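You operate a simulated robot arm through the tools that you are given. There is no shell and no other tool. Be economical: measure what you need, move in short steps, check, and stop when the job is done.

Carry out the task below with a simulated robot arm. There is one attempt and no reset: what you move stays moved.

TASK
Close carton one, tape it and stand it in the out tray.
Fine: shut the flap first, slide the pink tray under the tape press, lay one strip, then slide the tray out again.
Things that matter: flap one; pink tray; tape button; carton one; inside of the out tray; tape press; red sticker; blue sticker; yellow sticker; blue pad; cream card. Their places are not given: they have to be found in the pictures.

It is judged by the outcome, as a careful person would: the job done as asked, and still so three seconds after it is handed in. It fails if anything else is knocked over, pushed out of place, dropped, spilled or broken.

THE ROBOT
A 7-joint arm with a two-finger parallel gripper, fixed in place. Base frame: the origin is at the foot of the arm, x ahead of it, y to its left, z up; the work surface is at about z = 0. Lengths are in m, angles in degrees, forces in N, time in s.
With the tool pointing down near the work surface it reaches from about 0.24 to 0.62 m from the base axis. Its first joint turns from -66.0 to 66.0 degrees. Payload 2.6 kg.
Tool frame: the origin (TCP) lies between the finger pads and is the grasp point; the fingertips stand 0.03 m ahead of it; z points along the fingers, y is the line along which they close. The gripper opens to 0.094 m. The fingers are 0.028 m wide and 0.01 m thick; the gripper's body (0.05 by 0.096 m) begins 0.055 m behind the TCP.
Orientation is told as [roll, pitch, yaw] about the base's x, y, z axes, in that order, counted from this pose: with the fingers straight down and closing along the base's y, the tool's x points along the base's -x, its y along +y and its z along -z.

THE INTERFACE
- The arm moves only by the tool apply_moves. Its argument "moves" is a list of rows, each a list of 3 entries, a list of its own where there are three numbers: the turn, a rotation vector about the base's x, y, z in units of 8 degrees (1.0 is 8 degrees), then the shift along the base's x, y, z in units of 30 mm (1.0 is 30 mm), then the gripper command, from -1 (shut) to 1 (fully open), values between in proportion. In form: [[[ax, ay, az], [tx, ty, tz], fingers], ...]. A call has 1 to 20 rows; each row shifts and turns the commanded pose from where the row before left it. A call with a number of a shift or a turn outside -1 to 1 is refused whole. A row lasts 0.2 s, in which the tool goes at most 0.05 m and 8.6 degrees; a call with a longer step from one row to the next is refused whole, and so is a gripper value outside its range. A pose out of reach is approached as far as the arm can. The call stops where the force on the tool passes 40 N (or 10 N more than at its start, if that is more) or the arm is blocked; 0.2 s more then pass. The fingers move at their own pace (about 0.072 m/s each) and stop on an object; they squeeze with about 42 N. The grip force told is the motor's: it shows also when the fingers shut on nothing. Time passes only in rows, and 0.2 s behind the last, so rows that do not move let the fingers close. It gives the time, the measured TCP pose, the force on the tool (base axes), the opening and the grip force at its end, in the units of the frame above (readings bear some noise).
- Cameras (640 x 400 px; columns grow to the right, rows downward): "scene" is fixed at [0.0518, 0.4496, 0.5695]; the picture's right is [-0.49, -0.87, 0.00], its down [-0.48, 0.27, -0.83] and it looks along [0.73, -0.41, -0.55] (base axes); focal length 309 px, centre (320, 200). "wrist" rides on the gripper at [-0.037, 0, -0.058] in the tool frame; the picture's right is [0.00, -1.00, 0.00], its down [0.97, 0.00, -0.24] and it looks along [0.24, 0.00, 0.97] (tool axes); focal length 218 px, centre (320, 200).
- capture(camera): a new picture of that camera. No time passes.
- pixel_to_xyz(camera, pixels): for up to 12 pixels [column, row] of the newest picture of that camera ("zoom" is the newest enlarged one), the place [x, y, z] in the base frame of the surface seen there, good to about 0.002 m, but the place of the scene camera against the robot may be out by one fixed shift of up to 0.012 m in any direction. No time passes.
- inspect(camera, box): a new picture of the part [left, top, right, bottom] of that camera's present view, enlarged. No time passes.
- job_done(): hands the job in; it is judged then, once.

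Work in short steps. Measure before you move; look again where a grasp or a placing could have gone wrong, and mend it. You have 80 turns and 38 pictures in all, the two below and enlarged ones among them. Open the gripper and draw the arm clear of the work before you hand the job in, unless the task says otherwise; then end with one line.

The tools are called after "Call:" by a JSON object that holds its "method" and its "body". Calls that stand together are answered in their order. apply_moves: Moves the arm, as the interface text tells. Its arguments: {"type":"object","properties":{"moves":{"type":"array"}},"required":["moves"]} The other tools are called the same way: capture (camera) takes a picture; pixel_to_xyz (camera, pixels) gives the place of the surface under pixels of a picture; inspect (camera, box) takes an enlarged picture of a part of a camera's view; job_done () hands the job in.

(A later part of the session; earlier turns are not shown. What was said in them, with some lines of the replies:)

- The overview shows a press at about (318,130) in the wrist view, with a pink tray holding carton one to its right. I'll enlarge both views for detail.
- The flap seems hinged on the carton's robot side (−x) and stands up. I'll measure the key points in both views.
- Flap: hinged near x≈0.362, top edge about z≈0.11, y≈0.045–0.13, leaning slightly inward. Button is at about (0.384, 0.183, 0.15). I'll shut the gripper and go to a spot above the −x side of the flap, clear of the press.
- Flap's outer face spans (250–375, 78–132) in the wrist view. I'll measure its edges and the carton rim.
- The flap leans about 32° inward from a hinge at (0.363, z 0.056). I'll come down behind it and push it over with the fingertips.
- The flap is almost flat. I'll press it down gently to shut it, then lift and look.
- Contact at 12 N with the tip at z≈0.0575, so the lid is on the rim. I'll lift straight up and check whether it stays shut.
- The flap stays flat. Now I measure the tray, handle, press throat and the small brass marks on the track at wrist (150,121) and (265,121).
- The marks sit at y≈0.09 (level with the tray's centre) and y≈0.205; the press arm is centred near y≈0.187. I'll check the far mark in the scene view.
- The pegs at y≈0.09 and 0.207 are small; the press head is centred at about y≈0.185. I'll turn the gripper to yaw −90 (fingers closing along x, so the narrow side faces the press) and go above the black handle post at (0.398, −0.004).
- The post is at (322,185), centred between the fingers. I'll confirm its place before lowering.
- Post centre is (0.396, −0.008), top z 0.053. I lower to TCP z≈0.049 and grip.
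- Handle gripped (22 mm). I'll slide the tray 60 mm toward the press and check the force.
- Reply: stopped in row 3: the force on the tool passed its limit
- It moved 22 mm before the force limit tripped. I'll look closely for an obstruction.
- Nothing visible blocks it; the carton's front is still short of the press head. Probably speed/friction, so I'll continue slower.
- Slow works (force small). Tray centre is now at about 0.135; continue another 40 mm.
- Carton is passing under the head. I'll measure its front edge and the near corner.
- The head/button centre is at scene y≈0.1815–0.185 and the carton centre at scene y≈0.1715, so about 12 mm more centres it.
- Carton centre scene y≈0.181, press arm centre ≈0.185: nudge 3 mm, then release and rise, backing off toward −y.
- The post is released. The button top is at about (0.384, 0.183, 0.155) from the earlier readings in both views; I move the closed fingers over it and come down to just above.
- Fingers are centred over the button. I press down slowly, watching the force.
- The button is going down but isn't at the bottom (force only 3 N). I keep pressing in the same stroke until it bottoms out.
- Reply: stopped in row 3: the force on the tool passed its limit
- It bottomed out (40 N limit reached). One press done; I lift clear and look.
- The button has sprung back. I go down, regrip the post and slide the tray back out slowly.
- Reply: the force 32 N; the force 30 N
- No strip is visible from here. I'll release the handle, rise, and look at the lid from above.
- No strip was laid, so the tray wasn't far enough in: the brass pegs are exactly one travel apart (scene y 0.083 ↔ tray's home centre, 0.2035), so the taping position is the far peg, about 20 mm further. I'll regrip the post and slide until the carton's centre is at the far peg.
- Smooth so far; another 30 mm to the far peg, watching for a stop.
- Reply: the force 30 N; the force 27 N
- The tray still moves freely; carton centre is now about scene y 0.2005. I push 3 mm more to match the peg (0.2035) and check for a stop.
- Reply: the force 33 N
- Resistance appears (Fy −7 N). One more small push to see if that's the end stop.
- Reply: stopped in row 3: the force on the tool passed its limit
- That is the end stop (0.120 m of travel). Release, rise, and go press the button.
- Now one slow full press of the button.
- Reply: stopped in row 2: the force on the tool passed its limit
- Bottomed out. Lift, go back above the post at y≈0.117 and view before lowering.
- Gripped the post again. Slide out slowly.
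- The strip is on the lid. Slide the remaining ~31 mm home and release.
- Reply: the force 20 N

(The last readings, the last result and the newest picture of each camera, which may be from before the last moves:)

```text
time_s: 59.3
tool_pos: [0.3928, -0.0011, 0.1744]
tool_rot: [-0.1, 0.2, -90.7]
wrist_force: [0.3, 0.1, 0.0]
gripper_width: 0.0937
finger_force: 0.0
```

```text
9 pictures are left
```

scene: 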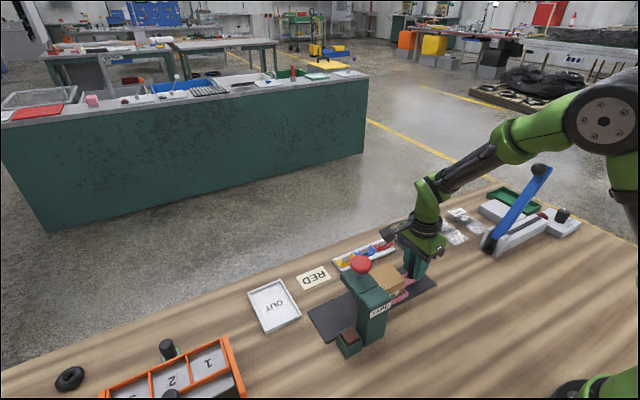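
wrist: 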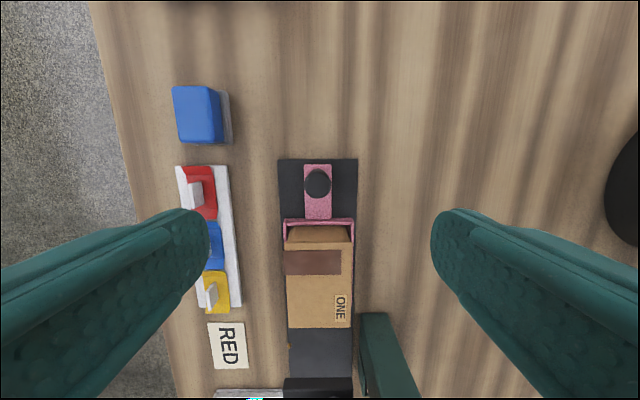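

Tray is home, strip laid. Measure the carton's edges for the grasp.

Call:
{"method": "pixel_to_xyz", "body": {"camera": "wrist", "pixels": [[287, 300], [349, 300], [318, 326], [318, 244], [318, 290], [318, 222], [353, 225], [286, 225], [318, 184], [230, 288], [375, 330], [318, 230]]}}

```text
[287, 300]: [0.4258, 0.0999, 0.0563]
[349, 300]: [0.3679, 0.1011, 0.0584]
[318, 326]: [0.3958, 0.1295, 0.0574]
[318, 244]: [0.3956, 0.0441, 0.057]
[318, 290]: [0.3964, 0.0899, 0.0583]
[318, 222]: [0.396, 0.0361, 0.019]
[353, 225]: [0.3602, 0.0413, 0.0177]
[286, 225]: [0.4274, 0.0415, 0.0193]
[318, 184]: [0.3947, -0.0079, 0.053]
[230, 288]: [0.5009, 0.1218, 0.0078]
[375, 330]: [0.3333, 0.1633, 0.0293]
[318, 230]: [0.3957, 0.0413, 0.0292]
```

Carton centre is (0.396, 0.087), 64 mm wide in x, top z 0.057; tray wall top 0.019. I move over it, lower to TCP z≈0.053 and grip along x.

Call:
{"method": "apply_moves", "body": {"moves": [[[0, 0, 0.07], [0.1, 0.7, 0], 1], [[0, 0, 0], [0, 0.75, 0], 1], [[0, 0, 0], [0, 0.75, 0], 1], [[0, 0, 0], [0, 0.74, 0], 1], [[0, 0, 0], [0, 0, -0.8], 1], [[0, 0, 0], [0, 0, -0.9], 1], [[0, 0, 0], [0, 0, -0.9], 1], [[0, 0, 0], [0, 0, -0.8], 1], [[0, 0, 0], [0, 0, -0.62], 1], [[0, 0, 0], [0, 0, 0], 1]]}}

```text
time_s: 61.5
tool_pos: [0.3973, 0.0857, 0.0535]
tool_rot: [-0.2, 0.2, -90.1]
wrist_force: [0.0, -0.6, 0.4]
gripper_width: 0.0937
finger_force: 0.0
```

Call:
{"method": "apply_moves", "body": {"moves": [[[0, 0, 0], [0, 0, 0], -1], [[0, 0, 0], [0, 0, 0], -1], [[0, 0, 0], [0, 0, 0], -1], [[0, 0, 0], [0, 0, 0.2], -1], [[0, 0, 0], [0, 0, 0.4], -1], [[0, 0, 0], [0, 0, 0.5], -1]]}}

Call:
{"method": "inspect", "body": {"camera": "scene", "box": [310, 215, 450, 315]}}

```text
time_s: 62.9
tool_pos: [0.3955, 0.0862, 0.0868]
tool_rot: [-0.2, 0.2, -90.1]
wrist_force: [0.5, -0.4, -0.4]
gripper_width: 0.0638
finger_force: 42.2
```

```text
4.00 times, centred on (380, 265) of scene
```

zoom: 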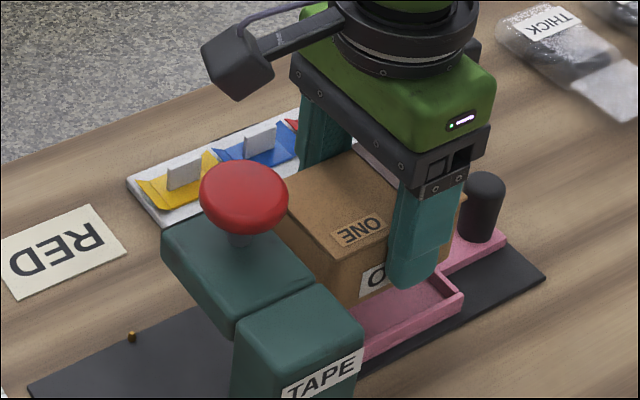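

The carton is held (64 mm) and out of the tray. Raise to z≈0.25, above the press, then carry it toward the out tray while turning back to yaw 0.

Call:
{"method": "apply_moves", "body": {"moves": [[[0, 0, 0], [0, 0, 0.7], -1], [[0, 0, 0], [0, 0, 0.9], -1], [[0, 0, 0], [0, 0, 0.9], -1], [[0, 0, 0], [0, 0, 0.9], -1], [[0, 0, 0], [0, 0, 0.9], -1], [[0, 0, 0], [0, 0, 0.9], -1], [[0, 0, 0], [0, 0, 0.4], -1]]}}

Call:
{"method": "apply_moves", "body": {"moves": [[[0, 0, 0.94], [0.25, 0.5, 0], -1], [[0, 0, 0.94], [0.25, 0.67, 0], -1], [[0, 0, 0.94], [0.25, 0.67, 0], -1], [[0, 0, 0.94], [0.25, 0.67, 0], -1], [[0, 0, 0.94], [0.25, 0.67, 0], -1], [[0, 0, 0.94], [0.25, 0.67, 0], -1], [[0, 0, 0.94], [0.25, 0.67, 0], -1], [[0, 0, 0.94], [0.25, 0.67, 0], -1], [[0, 0, 0.94], [0.25, 0.67, 0], -1], [[0, 0, 0.94], [0.25, 0.67, 0], -1], [[0, 0, 0.94], [0.25, 0.67, 0], -1], [[0, 0, 0.93], [0.25, 0.6, 0], -1], [[0, 0, 0], [0, 0, 0], -1]]}}

Call:
{"method": "capture", "body": {"camera": "scene"}}

Call:
{"method": "pixel_to_xyz", "body": {"camera": "scene", "pixels": [[250, 290], [265, 331], [300, 317], [283, 281], [275, 307], [290, 318], [256, 303]]}}

```text
time_s: 64.5
tool_pos: [0.3976, 0.0846, 0.2541]
tool_rot: [-0.2, 0.2, -90.1]
wrist_force: [-0.1, -0.1, 0.0]
gripper_width: 0.0637
finger_force: 42.5
```

```text
time_s: 67.3
tool_pos: [0.4741, 0.328, 0.2503]
tool_rot: [-0.1, 0.2, 0.2]
wrist_force: [0.2, -0.4, 0.5]
gripper_width: 0.0634
finger_force: 42.1
out of reach, approached as far as the arm can: row 12
```

```text
7 pictures are left
```

scene: 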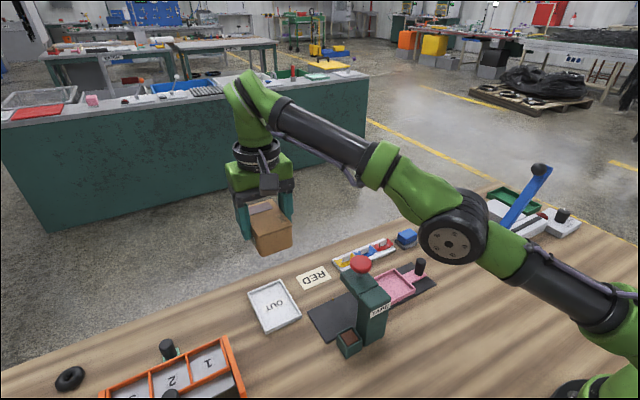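

```text
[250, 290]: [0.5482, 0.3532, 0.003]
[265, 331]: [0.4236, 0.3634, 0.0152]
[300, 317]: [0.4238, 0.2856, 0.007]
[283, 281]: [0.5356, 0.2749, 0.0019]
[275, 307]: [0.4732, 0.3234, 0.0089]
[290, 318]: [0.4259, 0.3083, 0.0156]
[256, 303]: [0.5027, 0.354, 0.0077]
```

Carrying well. I zoom on the out tray to measure its inside accurately.

Call:
{"method": "inspect", "body": {"camera": "scene", "box": [235, 265, 325, 345]}}

```text
5.00 times, centred on (280, 305) of scene
```

zoom: 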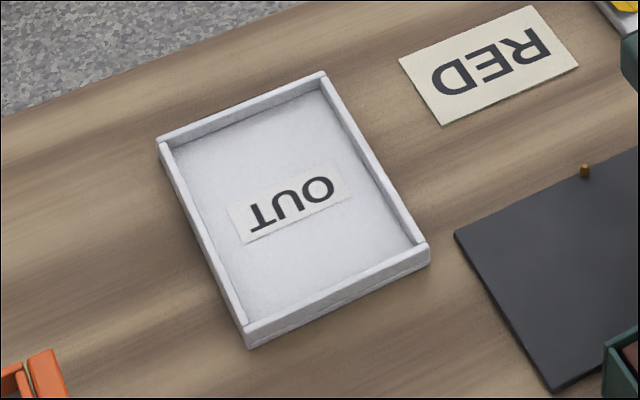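

Call:
{"method": "pixel_to_xyz", "body": {"camera": "zoom", "pixels": [[170, 150], [318, 85], [247, 325], [412, 245], [200, 230], [372, 165], [240, 118], [330, 290], [290, 205], [205, 228], [363, 167], [585, 168]]}}

```text
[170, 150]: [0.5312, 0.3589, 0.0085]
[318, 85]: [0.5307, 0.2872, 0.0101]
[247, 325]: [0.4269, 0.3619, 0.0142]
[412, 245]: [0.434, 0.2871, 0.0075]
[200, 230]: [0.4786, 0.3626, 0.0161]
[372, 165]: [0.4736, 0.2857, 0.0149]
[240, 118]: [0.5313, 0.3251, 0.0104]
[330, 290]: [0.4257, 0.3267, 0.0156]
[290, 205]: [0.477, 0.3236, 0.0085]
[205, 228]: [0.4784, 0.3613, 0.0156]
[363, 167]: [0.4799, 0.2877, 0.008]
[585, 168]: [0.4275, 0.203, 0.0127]
```

Out tray inside centre (corrected to the arm's frame) is about (0.486, 0.328), ≈72×105 mm; carton is 64×86. I lower to z≈0.12 and correct x, then check.

Call:
{"method": "apply_moves", "body": {"moves": [[[0, 0, 0], [0, 0, -0.8], -1], [[0, 0, 0], [0, 0, -0.9], -1], [[0, 0, 0], [0, 0, -0.9], -1], [[0, 0, 0], [0.2, 0, -0.9], -1], [[0, 0, 0], [0.2, 0, -0.9], -1], [[0, 0, 0], [0, 0, -0.3], -1], [[0, 0, 0], [0, 0, 0], -1]]}}

```text
time_s: 68.9
tool_pos: [0.5058, 0.3427, 0.1172]
tool_rot: [-0.3, 0.3, 0.1]
wrist_force: [0.3, 0.2, -0.1]
gripper_width: 0.0636
finger_force: 42.1
out of reach, approached as far as the arm can: row 1, 2, 3, 5
```

Now at (0.506, 0.343); correct by (−20, −15) mm.

Call:
{"method": "apply_moves", "body": {"moves": [[[0, 0, 0], [-0.33, -0.25, 0], -1], [[0, 0, 0], [-0.33, -0.25, 0], -1], [[0, 0, 0], [0, 0, 0], -1]]}}

```text
time_s: 69.7
tool_pos: [0.5073, 0.3419, 0.1219]
tool_rot: [-0.3, 0.4, 0.0]
wrist_force: [-0.1, -0.3, 0.0]
gripper_width: 0.0633
finger_force: 41.8
out of reach, approached as far as the arm can: row 1, 2
```

Call:
{"method": "apply_moves", "body": {"moves": [[[0, 0, 0], [-0.33, -0.22, 0], -1], [[0, 0, 0], [0, 0, 0], -1]]}}

```text
time_s: 70.3
tool_pos: [0.5068, 0.3419, 0.1218]
tool_rot: [-0.2, 0.3, 0.0]
wrist_force: [0.3, -0.1, 0.1]
gripper_width: 0.0634
finger_force: 41.6
out of reach, approached as far as the arm can: row 1
```

Call:
{"method": "apply_moves", "body": {"moves": [[[0, 0, 0], [-0.5, -0.34, 0], -1], [[0, 0, 0], [0, 0, 0], -1], [[0, 0, 0], [0, 0, 0], -1]]}}

Call:
{"method": "capture", "body": {"camera": "scene"}}

```text
time_s: 71.1
tool_pos: [0.5063, 0.341, 0.1232]
tool_rot: [-0.2, 0.4, 0.0]
wrist_force: [-0.2, -0.1, -0.3]
gripper_width: 0.0635
finger_force: 42.3
out of reach, approached as far as the arm can: row 1
```

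```text
5 pictures are left
```

scene: 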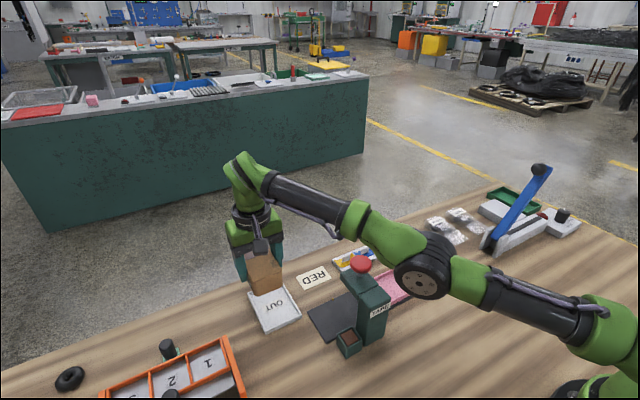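

The commanded pose seems stuck at a stretched configuration. I'll raise and draw inward to get the arm out of it.

Call:
{"method": "apply_moves", "body": {"moves": [[[0, 0, 0], [-0.5, -0.34, 0.5], -1], [[0, 0, 0], [-0.5, -0.34, 0.5], -1], [[0, 0, 0], [-0.5, -0.34, 0.5], -1], [[0, 0, 0], [0, 0, 0], -1]]}}

```text
time_s: 72.1
tool_pos: [0.4966, 0.3332, 0.1779]
tool_rot: [-0.3, 0.4, 0.0]
wrist_force: [-0.9, 0.3, -0.6]
gripper_width: 0.0634
finger_force: 41.4
out of reach, approached as far as the arm can: row 1, 2, 3
```

The measured points lie on a sphere (R≈0.616): the arm is straight at the elbow. First I raise so the carton is above everything, drawing strongly inward.

Call:
{"method": "apply_moves", "body": {"moves": [[[0, 0, 0], [-0.4, -0.27, 0.9], -1], [[0, 0, 0], [-0.4, -0.27, 0.9], -1], [[0, 0, 0], [-0.4, -0.27, 0.9], -1], [[0, 0, 0], [-0.6, -0.4, 0], -1], [[0, 0, 0], [-0.6, -0.4, 0], -1], [[0, 0, 0], [0, 0, 0], -1], [[0, 0, 0], [0, 0, 0], -1]]}}

```text
time_s: 73.7
tool_pos: [0.4675, 0.3154, 0.2719]
tool_rot: [-0.2, 0.3, 0.0]
wrist_force: [0.0, -0.5, 0.0]
gripper_width: 0.0635
finger_force: 41.9
out of reach, approached as far as the arm can: row 1, 2, 4, 5
```

Call:
{"method": "apply_moves", "body": {"moves": [[[0, 0, 0], [-0.4, -0.27, 0.5], -1], [[0, 0, 0], [-0.4, -0.27, 0.5], -1], [[0, 0, 0], [-0.4, -0.27, 0.5], -1], [[0, 0, 0], [-0.4, -0.27, 0.3], -1], [[0, 0, 0], [0, 0, 0], -1]]}}

```text
time_s: 74.9
tool_pos: [0.45, 0.3012, 0.3206]
tool_rot: [-0.2, 0.3, 0.2]
wrist_force: [0.2, -0.6, -0.5]
gripper_width: 0.0634
finger_force: 42.1
out of reach, approached as far as the arm can: row 1, 2, 3, 4
```

Still at the stretched boundary. I pull along the exact arm line (toward the shoulder) with larger steps so the elbow must bend.

Call:
{"method": "apply_moves", "body": {"moves": [[[0, 0, 0], [-1, -0.67, -0.6], -1], [[0, 0, 0], [-1, -0.67, -0.3], -1], [[0, 0, 0], [0, 0, 0], -1], [[0, 0, 0], [0, 0, 0], -1]]}}

```text
time_s: 75.9
tool_pos: [0.4503, 0.3018, 0.3175]
tool_rot: [-0.1, 0.2, 0.1]
wrist_force: [0.6, -0.5, -0.3]
gripper_width: 0.0635
finger_force: 42.0
out of reach, approached as far as the arm can: row 1, 2
```

Call:
{"method": "apply_moves", "body": {"moves": [[[0, 0, 0], [-0.2, -0.134, 0], -1], [[0, 0, 0], [-0.2, -0.134, 0], -1], [[0, 0, 0], [-0.2, -0.134, 0], -1], [[0, 0, 0], [-0.2, -0.134, 0], -1], [[0, 0, 0], [-0.2, -0.134, 0], -1], [[0, 0, 0], [-0.2, -0.134, 0], -1], [[0, 0, 0], [-0.2, -0.134, 0], -1], [[0, 0, 0], [-0.2, -0.134, 0], -1], [[0, 0, 0], [-0.2, -0.134, 0], -1], [[0, 0, 0], [-0.2, -0.134, 0], -1], [[0, 0, 0], [-0.2, -0.134, 0], -1], [[0, 0, 0], [-0.2, -0.134, 0], -1], [[0, 0, 0], [-0.2, -0.134, 0], -1], [[0, 0, 0], [-0.2, -0.134, 0], -1], [[0, 0, 0], [-0.2, -0.134, 0], -1], [[0, 0, 0], [-0.2, -0.134, 0], -1], [[0, 0, 0], [-0.2, -0.134, 0], -1], [[0, 0, 0], [-0.2, -0.134, 0], -1], [[0, 0, 0], [-0.2, -0.134, 0], -1], [[0, 0, 0], [-0.2, -0.134, 0], -1]]}}

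```text
time_s: 80.1
tool_pos: [0.4493, 0.3008, 0.319]
tool_rot: [-0.2, 0.3, 0.0]
wrist_force: [0.3, -0.4, -1.5]
gripper_width: 0.0635
finger_force: 41.6
out of reach, approached as far as the arm can: row 1, 2, 3, 4, 5, 6, 7, 8, 9, 10, 11, 12, 13, 14, 15, 16, 17, 18, 19, 20
```

Pulling inward in this wrist pose does nothing. I'll back out along the way I came: turn yaw back while moving toward −y at this safe height.

Call:
{"method": "apply_moves", "body": {"moves": [[[0, 0, -0.7], [-0.1, -0.67, 0], -1], [[0, 0, -0.7], [-0.1, -0.67, 0], -1], [[0, 0, -0.7], [-0.1, -0.67, 0], -1], [[0, 0, -0.7], [-0.1, -0.67, 0], -1], [[0, 0, 0], [0, 0, 0], -1]]}}

```text
time_s: 81.3
tool_pos: [0.4479, 0.228, 0.3221]
tool_rot: [-0.2, 0.1, -22.3]
wrist_force: [-0.2, 0.1, -0.5]
gripper_width: 0.0634
finger_force: 42.2
out of reach, approached as far as the arm can: row 1
```

Unlocked (r≈0.50 now). I'll descend first and stay well inside reach: go to about (0.44, 0.30, 0.20) with yaw 0.

Call:
{"method": "apply_moves", "body": {"moves": [[[0, 0, 0.557], [-0.1, 0.48, -0.8], -1], [[0, 0, 0.557], [-0.1, 0.48, -0.8], -1], [[0, 0, 0.557], [-0.1, 0.48, -0.8], -1], [[0, 0, 0.557], [-0.1, 0.48, -0.8], -1], [[0, 0, 0.557], [-0.1, 0.48, -0.8], -1], [[0, 0, 0], [0, 0, 0], -1]]}}

```text
time_s: 82.7
tool_pos: [0.4311, 0.2998, 0.2002]
tool_rot: [-0.3, 0.1, 0.0]
wrist_force: [-0.4, -0.4, -0.5]
gripper_width: 0.0634
finger_force: 42.2
```

Tracking exactly again. Lower to z≈0.115, then move out to (0.486, 0.328) at that height.

Call:
{"method": "apply_moves", "body": {"moves": [[[0, 0, 0], [0, 0.2, -0.7], -1], [[0, 0, 0], [0, 0.2, -0.7], -1], [[0, 0, 0], [0.1, 0.2, -0.7], -1], [[0, 0, 0], [0.3, 0.2, -0.7], -1], [[0, 0, 0], [0.4, 0.1, 0], -1], [[0, 0, 0], [0.4, 0.03, 0], -1], [[0, 0, 0], [0.4, 0, 0], -1], [[0, 0, 0], [0.22, 0, 0], -1], [[0, 0, 0], [0, 0, 0], -1]]}}

```text
time_s: 84.7
tool_pos: [0.4875, 0.3266, 0.1183]
tool_rot: [-0.3, 0.2, -0.2]
wrist_force: [0.4, 0.5, -1.2]
gripper_width: 0.0636
finger_force: 41.6
```

On target. Lower until the carton bottom is just above the walls (TCP z≈0.072) and check the alignment.

Call:
{"method": "apply_moves", "body": {"moves": [[[0, 0, 0], [-0.03, 0.03, -0.5], -1], [[0, 0, 0], [0, 0, -0.5], -1], [[0, 0, 0], [0, 0, -0.5], -1], [[0, 0, 0], [0, 0, 0], -1]]}}

Call:
{"method": "inspect", "body": {"camera": "scene", "box": [220, 235, 340, 345]}}

```text
time_s: 85.7
tool_pos: [0.4864, 0.3265, 0.0719]
tool_rot: [-0.2, 0.3, -0.2]
wrist_force: [0.6, -0.3, 0.0]
gripper_width: 0.0633
finger_force: 41.8
```

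```text
3.64 times, centred on (280, 290) of scene
```

zoom: 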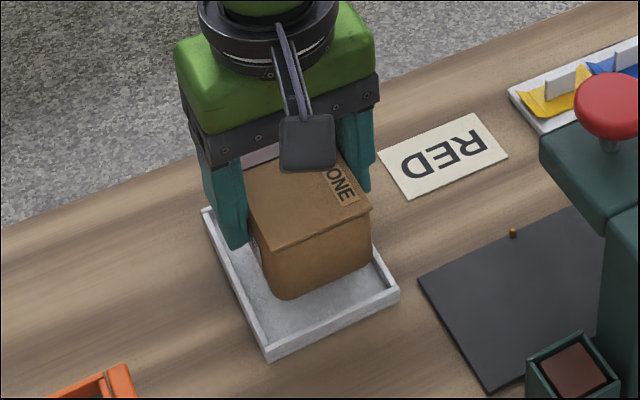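

Call:
{"method": "pixel_to_xyz", "body": {"camera": "zoom", "pixels": [[272, 250], [368, 212], [284, 292], [366, 258], [325, 275], [268, 348], [393, 292], [265, 270], [222, 240], [380, 268], [330, 320], [206, 212]]}}

```text
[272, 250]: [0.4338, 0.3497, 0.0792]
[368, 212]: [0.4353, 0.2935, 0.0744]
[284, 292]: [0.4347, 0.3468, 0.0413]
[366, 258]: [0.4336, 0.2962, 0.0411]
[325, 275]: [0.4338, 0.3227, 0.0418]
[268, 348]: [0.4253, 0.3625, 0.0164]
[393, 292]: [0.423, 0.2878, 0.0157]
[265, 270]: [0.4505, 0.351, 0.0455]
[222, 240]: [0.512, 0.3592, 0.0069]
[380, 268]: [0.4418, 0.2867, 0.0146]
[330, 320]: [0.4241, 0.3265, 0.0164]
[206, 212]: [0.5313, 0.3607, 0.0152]
```

Carton face at scene x 0.434 (wall inside ≈0.428), y centre ≈0.322 vs tray 0.324. Shift +2 mm in x and y, then lower gently until it sits.

Call:
{"method": "apply_moves", "body": {"moves": [[[0, 0, 0], [0.07, 0.07, 0], -1], [[0, 0, 0], [0, 0, -0.25], -1], [[0, 0, 0], [0, 0, -0.2], -1], [[0, 0, 0], [0, 0, -0.1], -1], [[0, 0, 0], [0, 0, 0], -1]]}}

```text
time_s: 86.9
tool_pos: [0.4878, 0.3305, 0.0567]
tool_rot: [-0.3, 0.2, -0.1]
wrist_force: [0.1, -0.7, 0.8]
gripper_width: 0.0634
finger_force: 41.9
```

Call:
{"method": "apply_moves", "body": {"moves": [[[0, 0, 0], [0, -0.03, -0.07], -1], [[0, 0, 0], [0, 0, -0.06], -1], [[0, 0, 0], [0, 0, 0], -1]]}}

```text
time_s: 87.7
tool_pos: [0.4886, 0.3302, 0.0525]
tool_rot: [-0.2, 0.2, -0.2]
wrist_force: [0.1, -0.6, 0.6]
gripper_width: 0.0636
finger_force: 42.2
```

Call:
{"method": "apply_moves", "body": {"moves": [[[0, 0, 0], [0, -0.03, -0.05], -1], [[0, 0, 0], [0, 0, -0.05], -1], [[0, 0, 0], [0, 0, 0], -1]]}}

```text
time_s: 88.5
tool_pos: [0.489, 0.3286, 0.0503]
tool_rot: [-0.2, 0.2, -0.1]
wrist_force: [-0.6, -0.1, -0.5]
gripper_width: 0.0634
finger_force: 42.2
```

Call:
{"method": "apply_moves", "body": {"moves": [[[0, 0, 0], [-0.03, 0, -0.05], -1], [[0, 0, 0], [0, 0, -0.04], -1], [[0, 0, 0], [0, 0, 0], -1]]}}

```text
time_s: 89.3
tool_pos: [0.4886, 0.3297, 0.0487]
tool_rot: [-0.1, 0.1, -0.2]
wrist_force: [-0.4, -0.4, 11.7]
gripper_width: 0.0634
finger_force: 42.0
```

Contact (11.7 N): the carton sits on the tray floor. Open gently and rise straight up, drawing inward to stay within reach.

Call:
{"method": "apply_moves", "body": {"moves": [[[0, 0, 0], [0, 0, 0.02], 0.7], [[0, 0, 0], [0, 0, 0], 0.9], [[0, 0, 0], [0, 0, 0], 0.9], [[0, 0, 0], [0, 0, 0.5], 0.9], [[0, 0, 0], [0, 0, 0.9], 0.9], [[0, 0, 0], [0, 0, 0.9], 0.9], [[0, 0, 0], [-0.5, -0.3, 0.9], 0.9], [[0, 0, 0], [-0.9, -0.5, 0.9], 0.9], [[0, 0, 0], [-0.9, -0.5, 0.8], 0.9], [[0, 0, 0], [-0.9, -0.5, 0.8], 0.9], [[0, 0, 0], [-0.9, -0.5, 0.5], 0.9]]}}

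Call:
{"method": "capture", "body": {"camera": "scene"}}

```text
time_s: 91.7
tool_pos: [0.3659, 0.2593, 0.2354]
tool_rot: [-0.2, 0.2, -0.2]
wrist_force: [1.2, 0.2, -0.1]
gripper_width: 0.0893
finger_force: 0.1
```

```text
3 pictures are left
```

scene: 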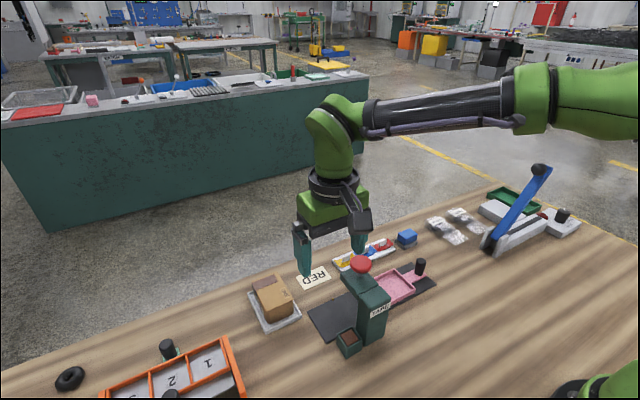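

The carton stands in the tray. I raise the arm a bit further clear and check it closely.

Call:
{"method": "apply_moves", "body": {"moves": [[[0, 0, 0], [-0.5, -0.4, 0.9], 0.9], [[0, 0, 0], [-0.5, -0.4, 0.9], 0.9], [[0, 0, 0], [-0.5, -0.4, 0.9], 0.9], [[0, 0, 0], [0, -0.4, 0.9], 0.9], [[0, 0, 0], [0, 0, 0], 0.9]]}}

Call:
{"method": "inspect", "body": {"camera": "scene", "box": [230, 240, 350, 345]}}

Call:
{"method": "capture", "body": {"camera": "wrist"}}

```text
time_s: 92.9
tool_pos: [0.3179, 0.2124, 0.343]
tool_rot: [-0.2, 0.2, 0.0]
wrist_force: [0.1, 0.5, 0.2]
gripper_width: 0.0894
finger_force: 0.2
```

```text
3.81 times, centred on (290, 292) of scene
```

zoom: 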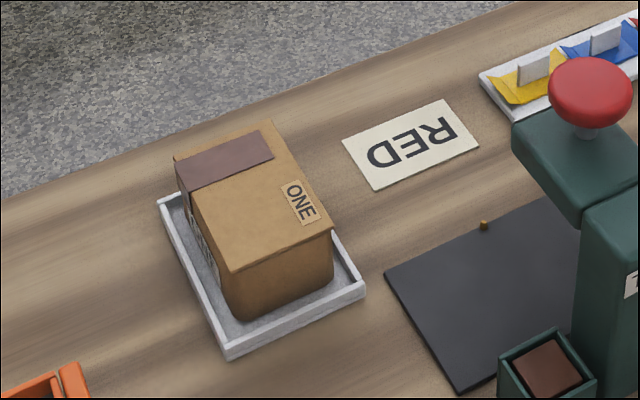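

```text
1 pictures are left
```

wrist: 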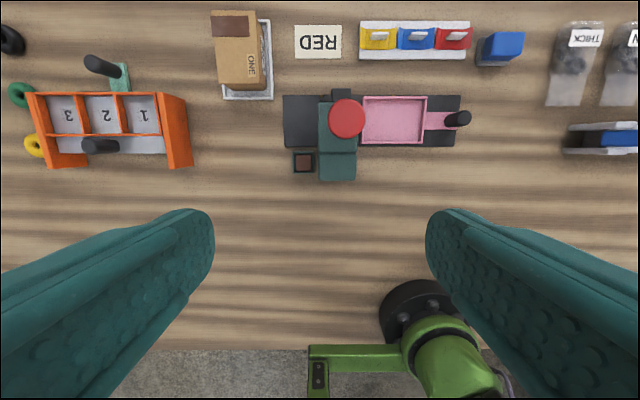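

Carton upright, lid taped, tray home, everything else in place. A quick check that the lid is level and the carton is inside the walls.

Call:
{"method": "pixel_to_xyz", "body": {"camera": "zoom", "pixels": [[180, 165], [268, 132], [235, 262], [325, 228], [240, 310], [330, 275], [210, 215], [225, 325], [345, 270]]}}

```text
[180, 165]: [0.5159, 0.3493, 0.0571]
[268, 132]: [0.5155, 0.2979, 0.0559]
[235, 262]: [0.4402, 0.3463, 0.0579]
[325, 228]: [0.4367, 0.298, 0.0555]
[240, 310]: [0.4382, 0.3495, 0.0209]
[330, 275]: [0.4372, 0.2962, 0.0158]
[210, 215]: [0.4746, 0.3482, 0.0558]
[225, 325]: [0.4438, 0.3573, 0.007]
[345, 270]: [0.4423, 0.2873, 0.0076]
```

The lid is level (z 0.056–0.058) and the carton lies inside all four walls, so I hand the job in.

Call:
{"method": "job_done", "body": {}}

```text
The job is handed in.
```

Carton one is shut, taped with one strip and standing level in the out tray. The pink tray is back out, the gripper is open and the arm is clear. I pressed the tape button twice: the first press, with the tray about 20 mm short of its stop, left no strip on the carton.
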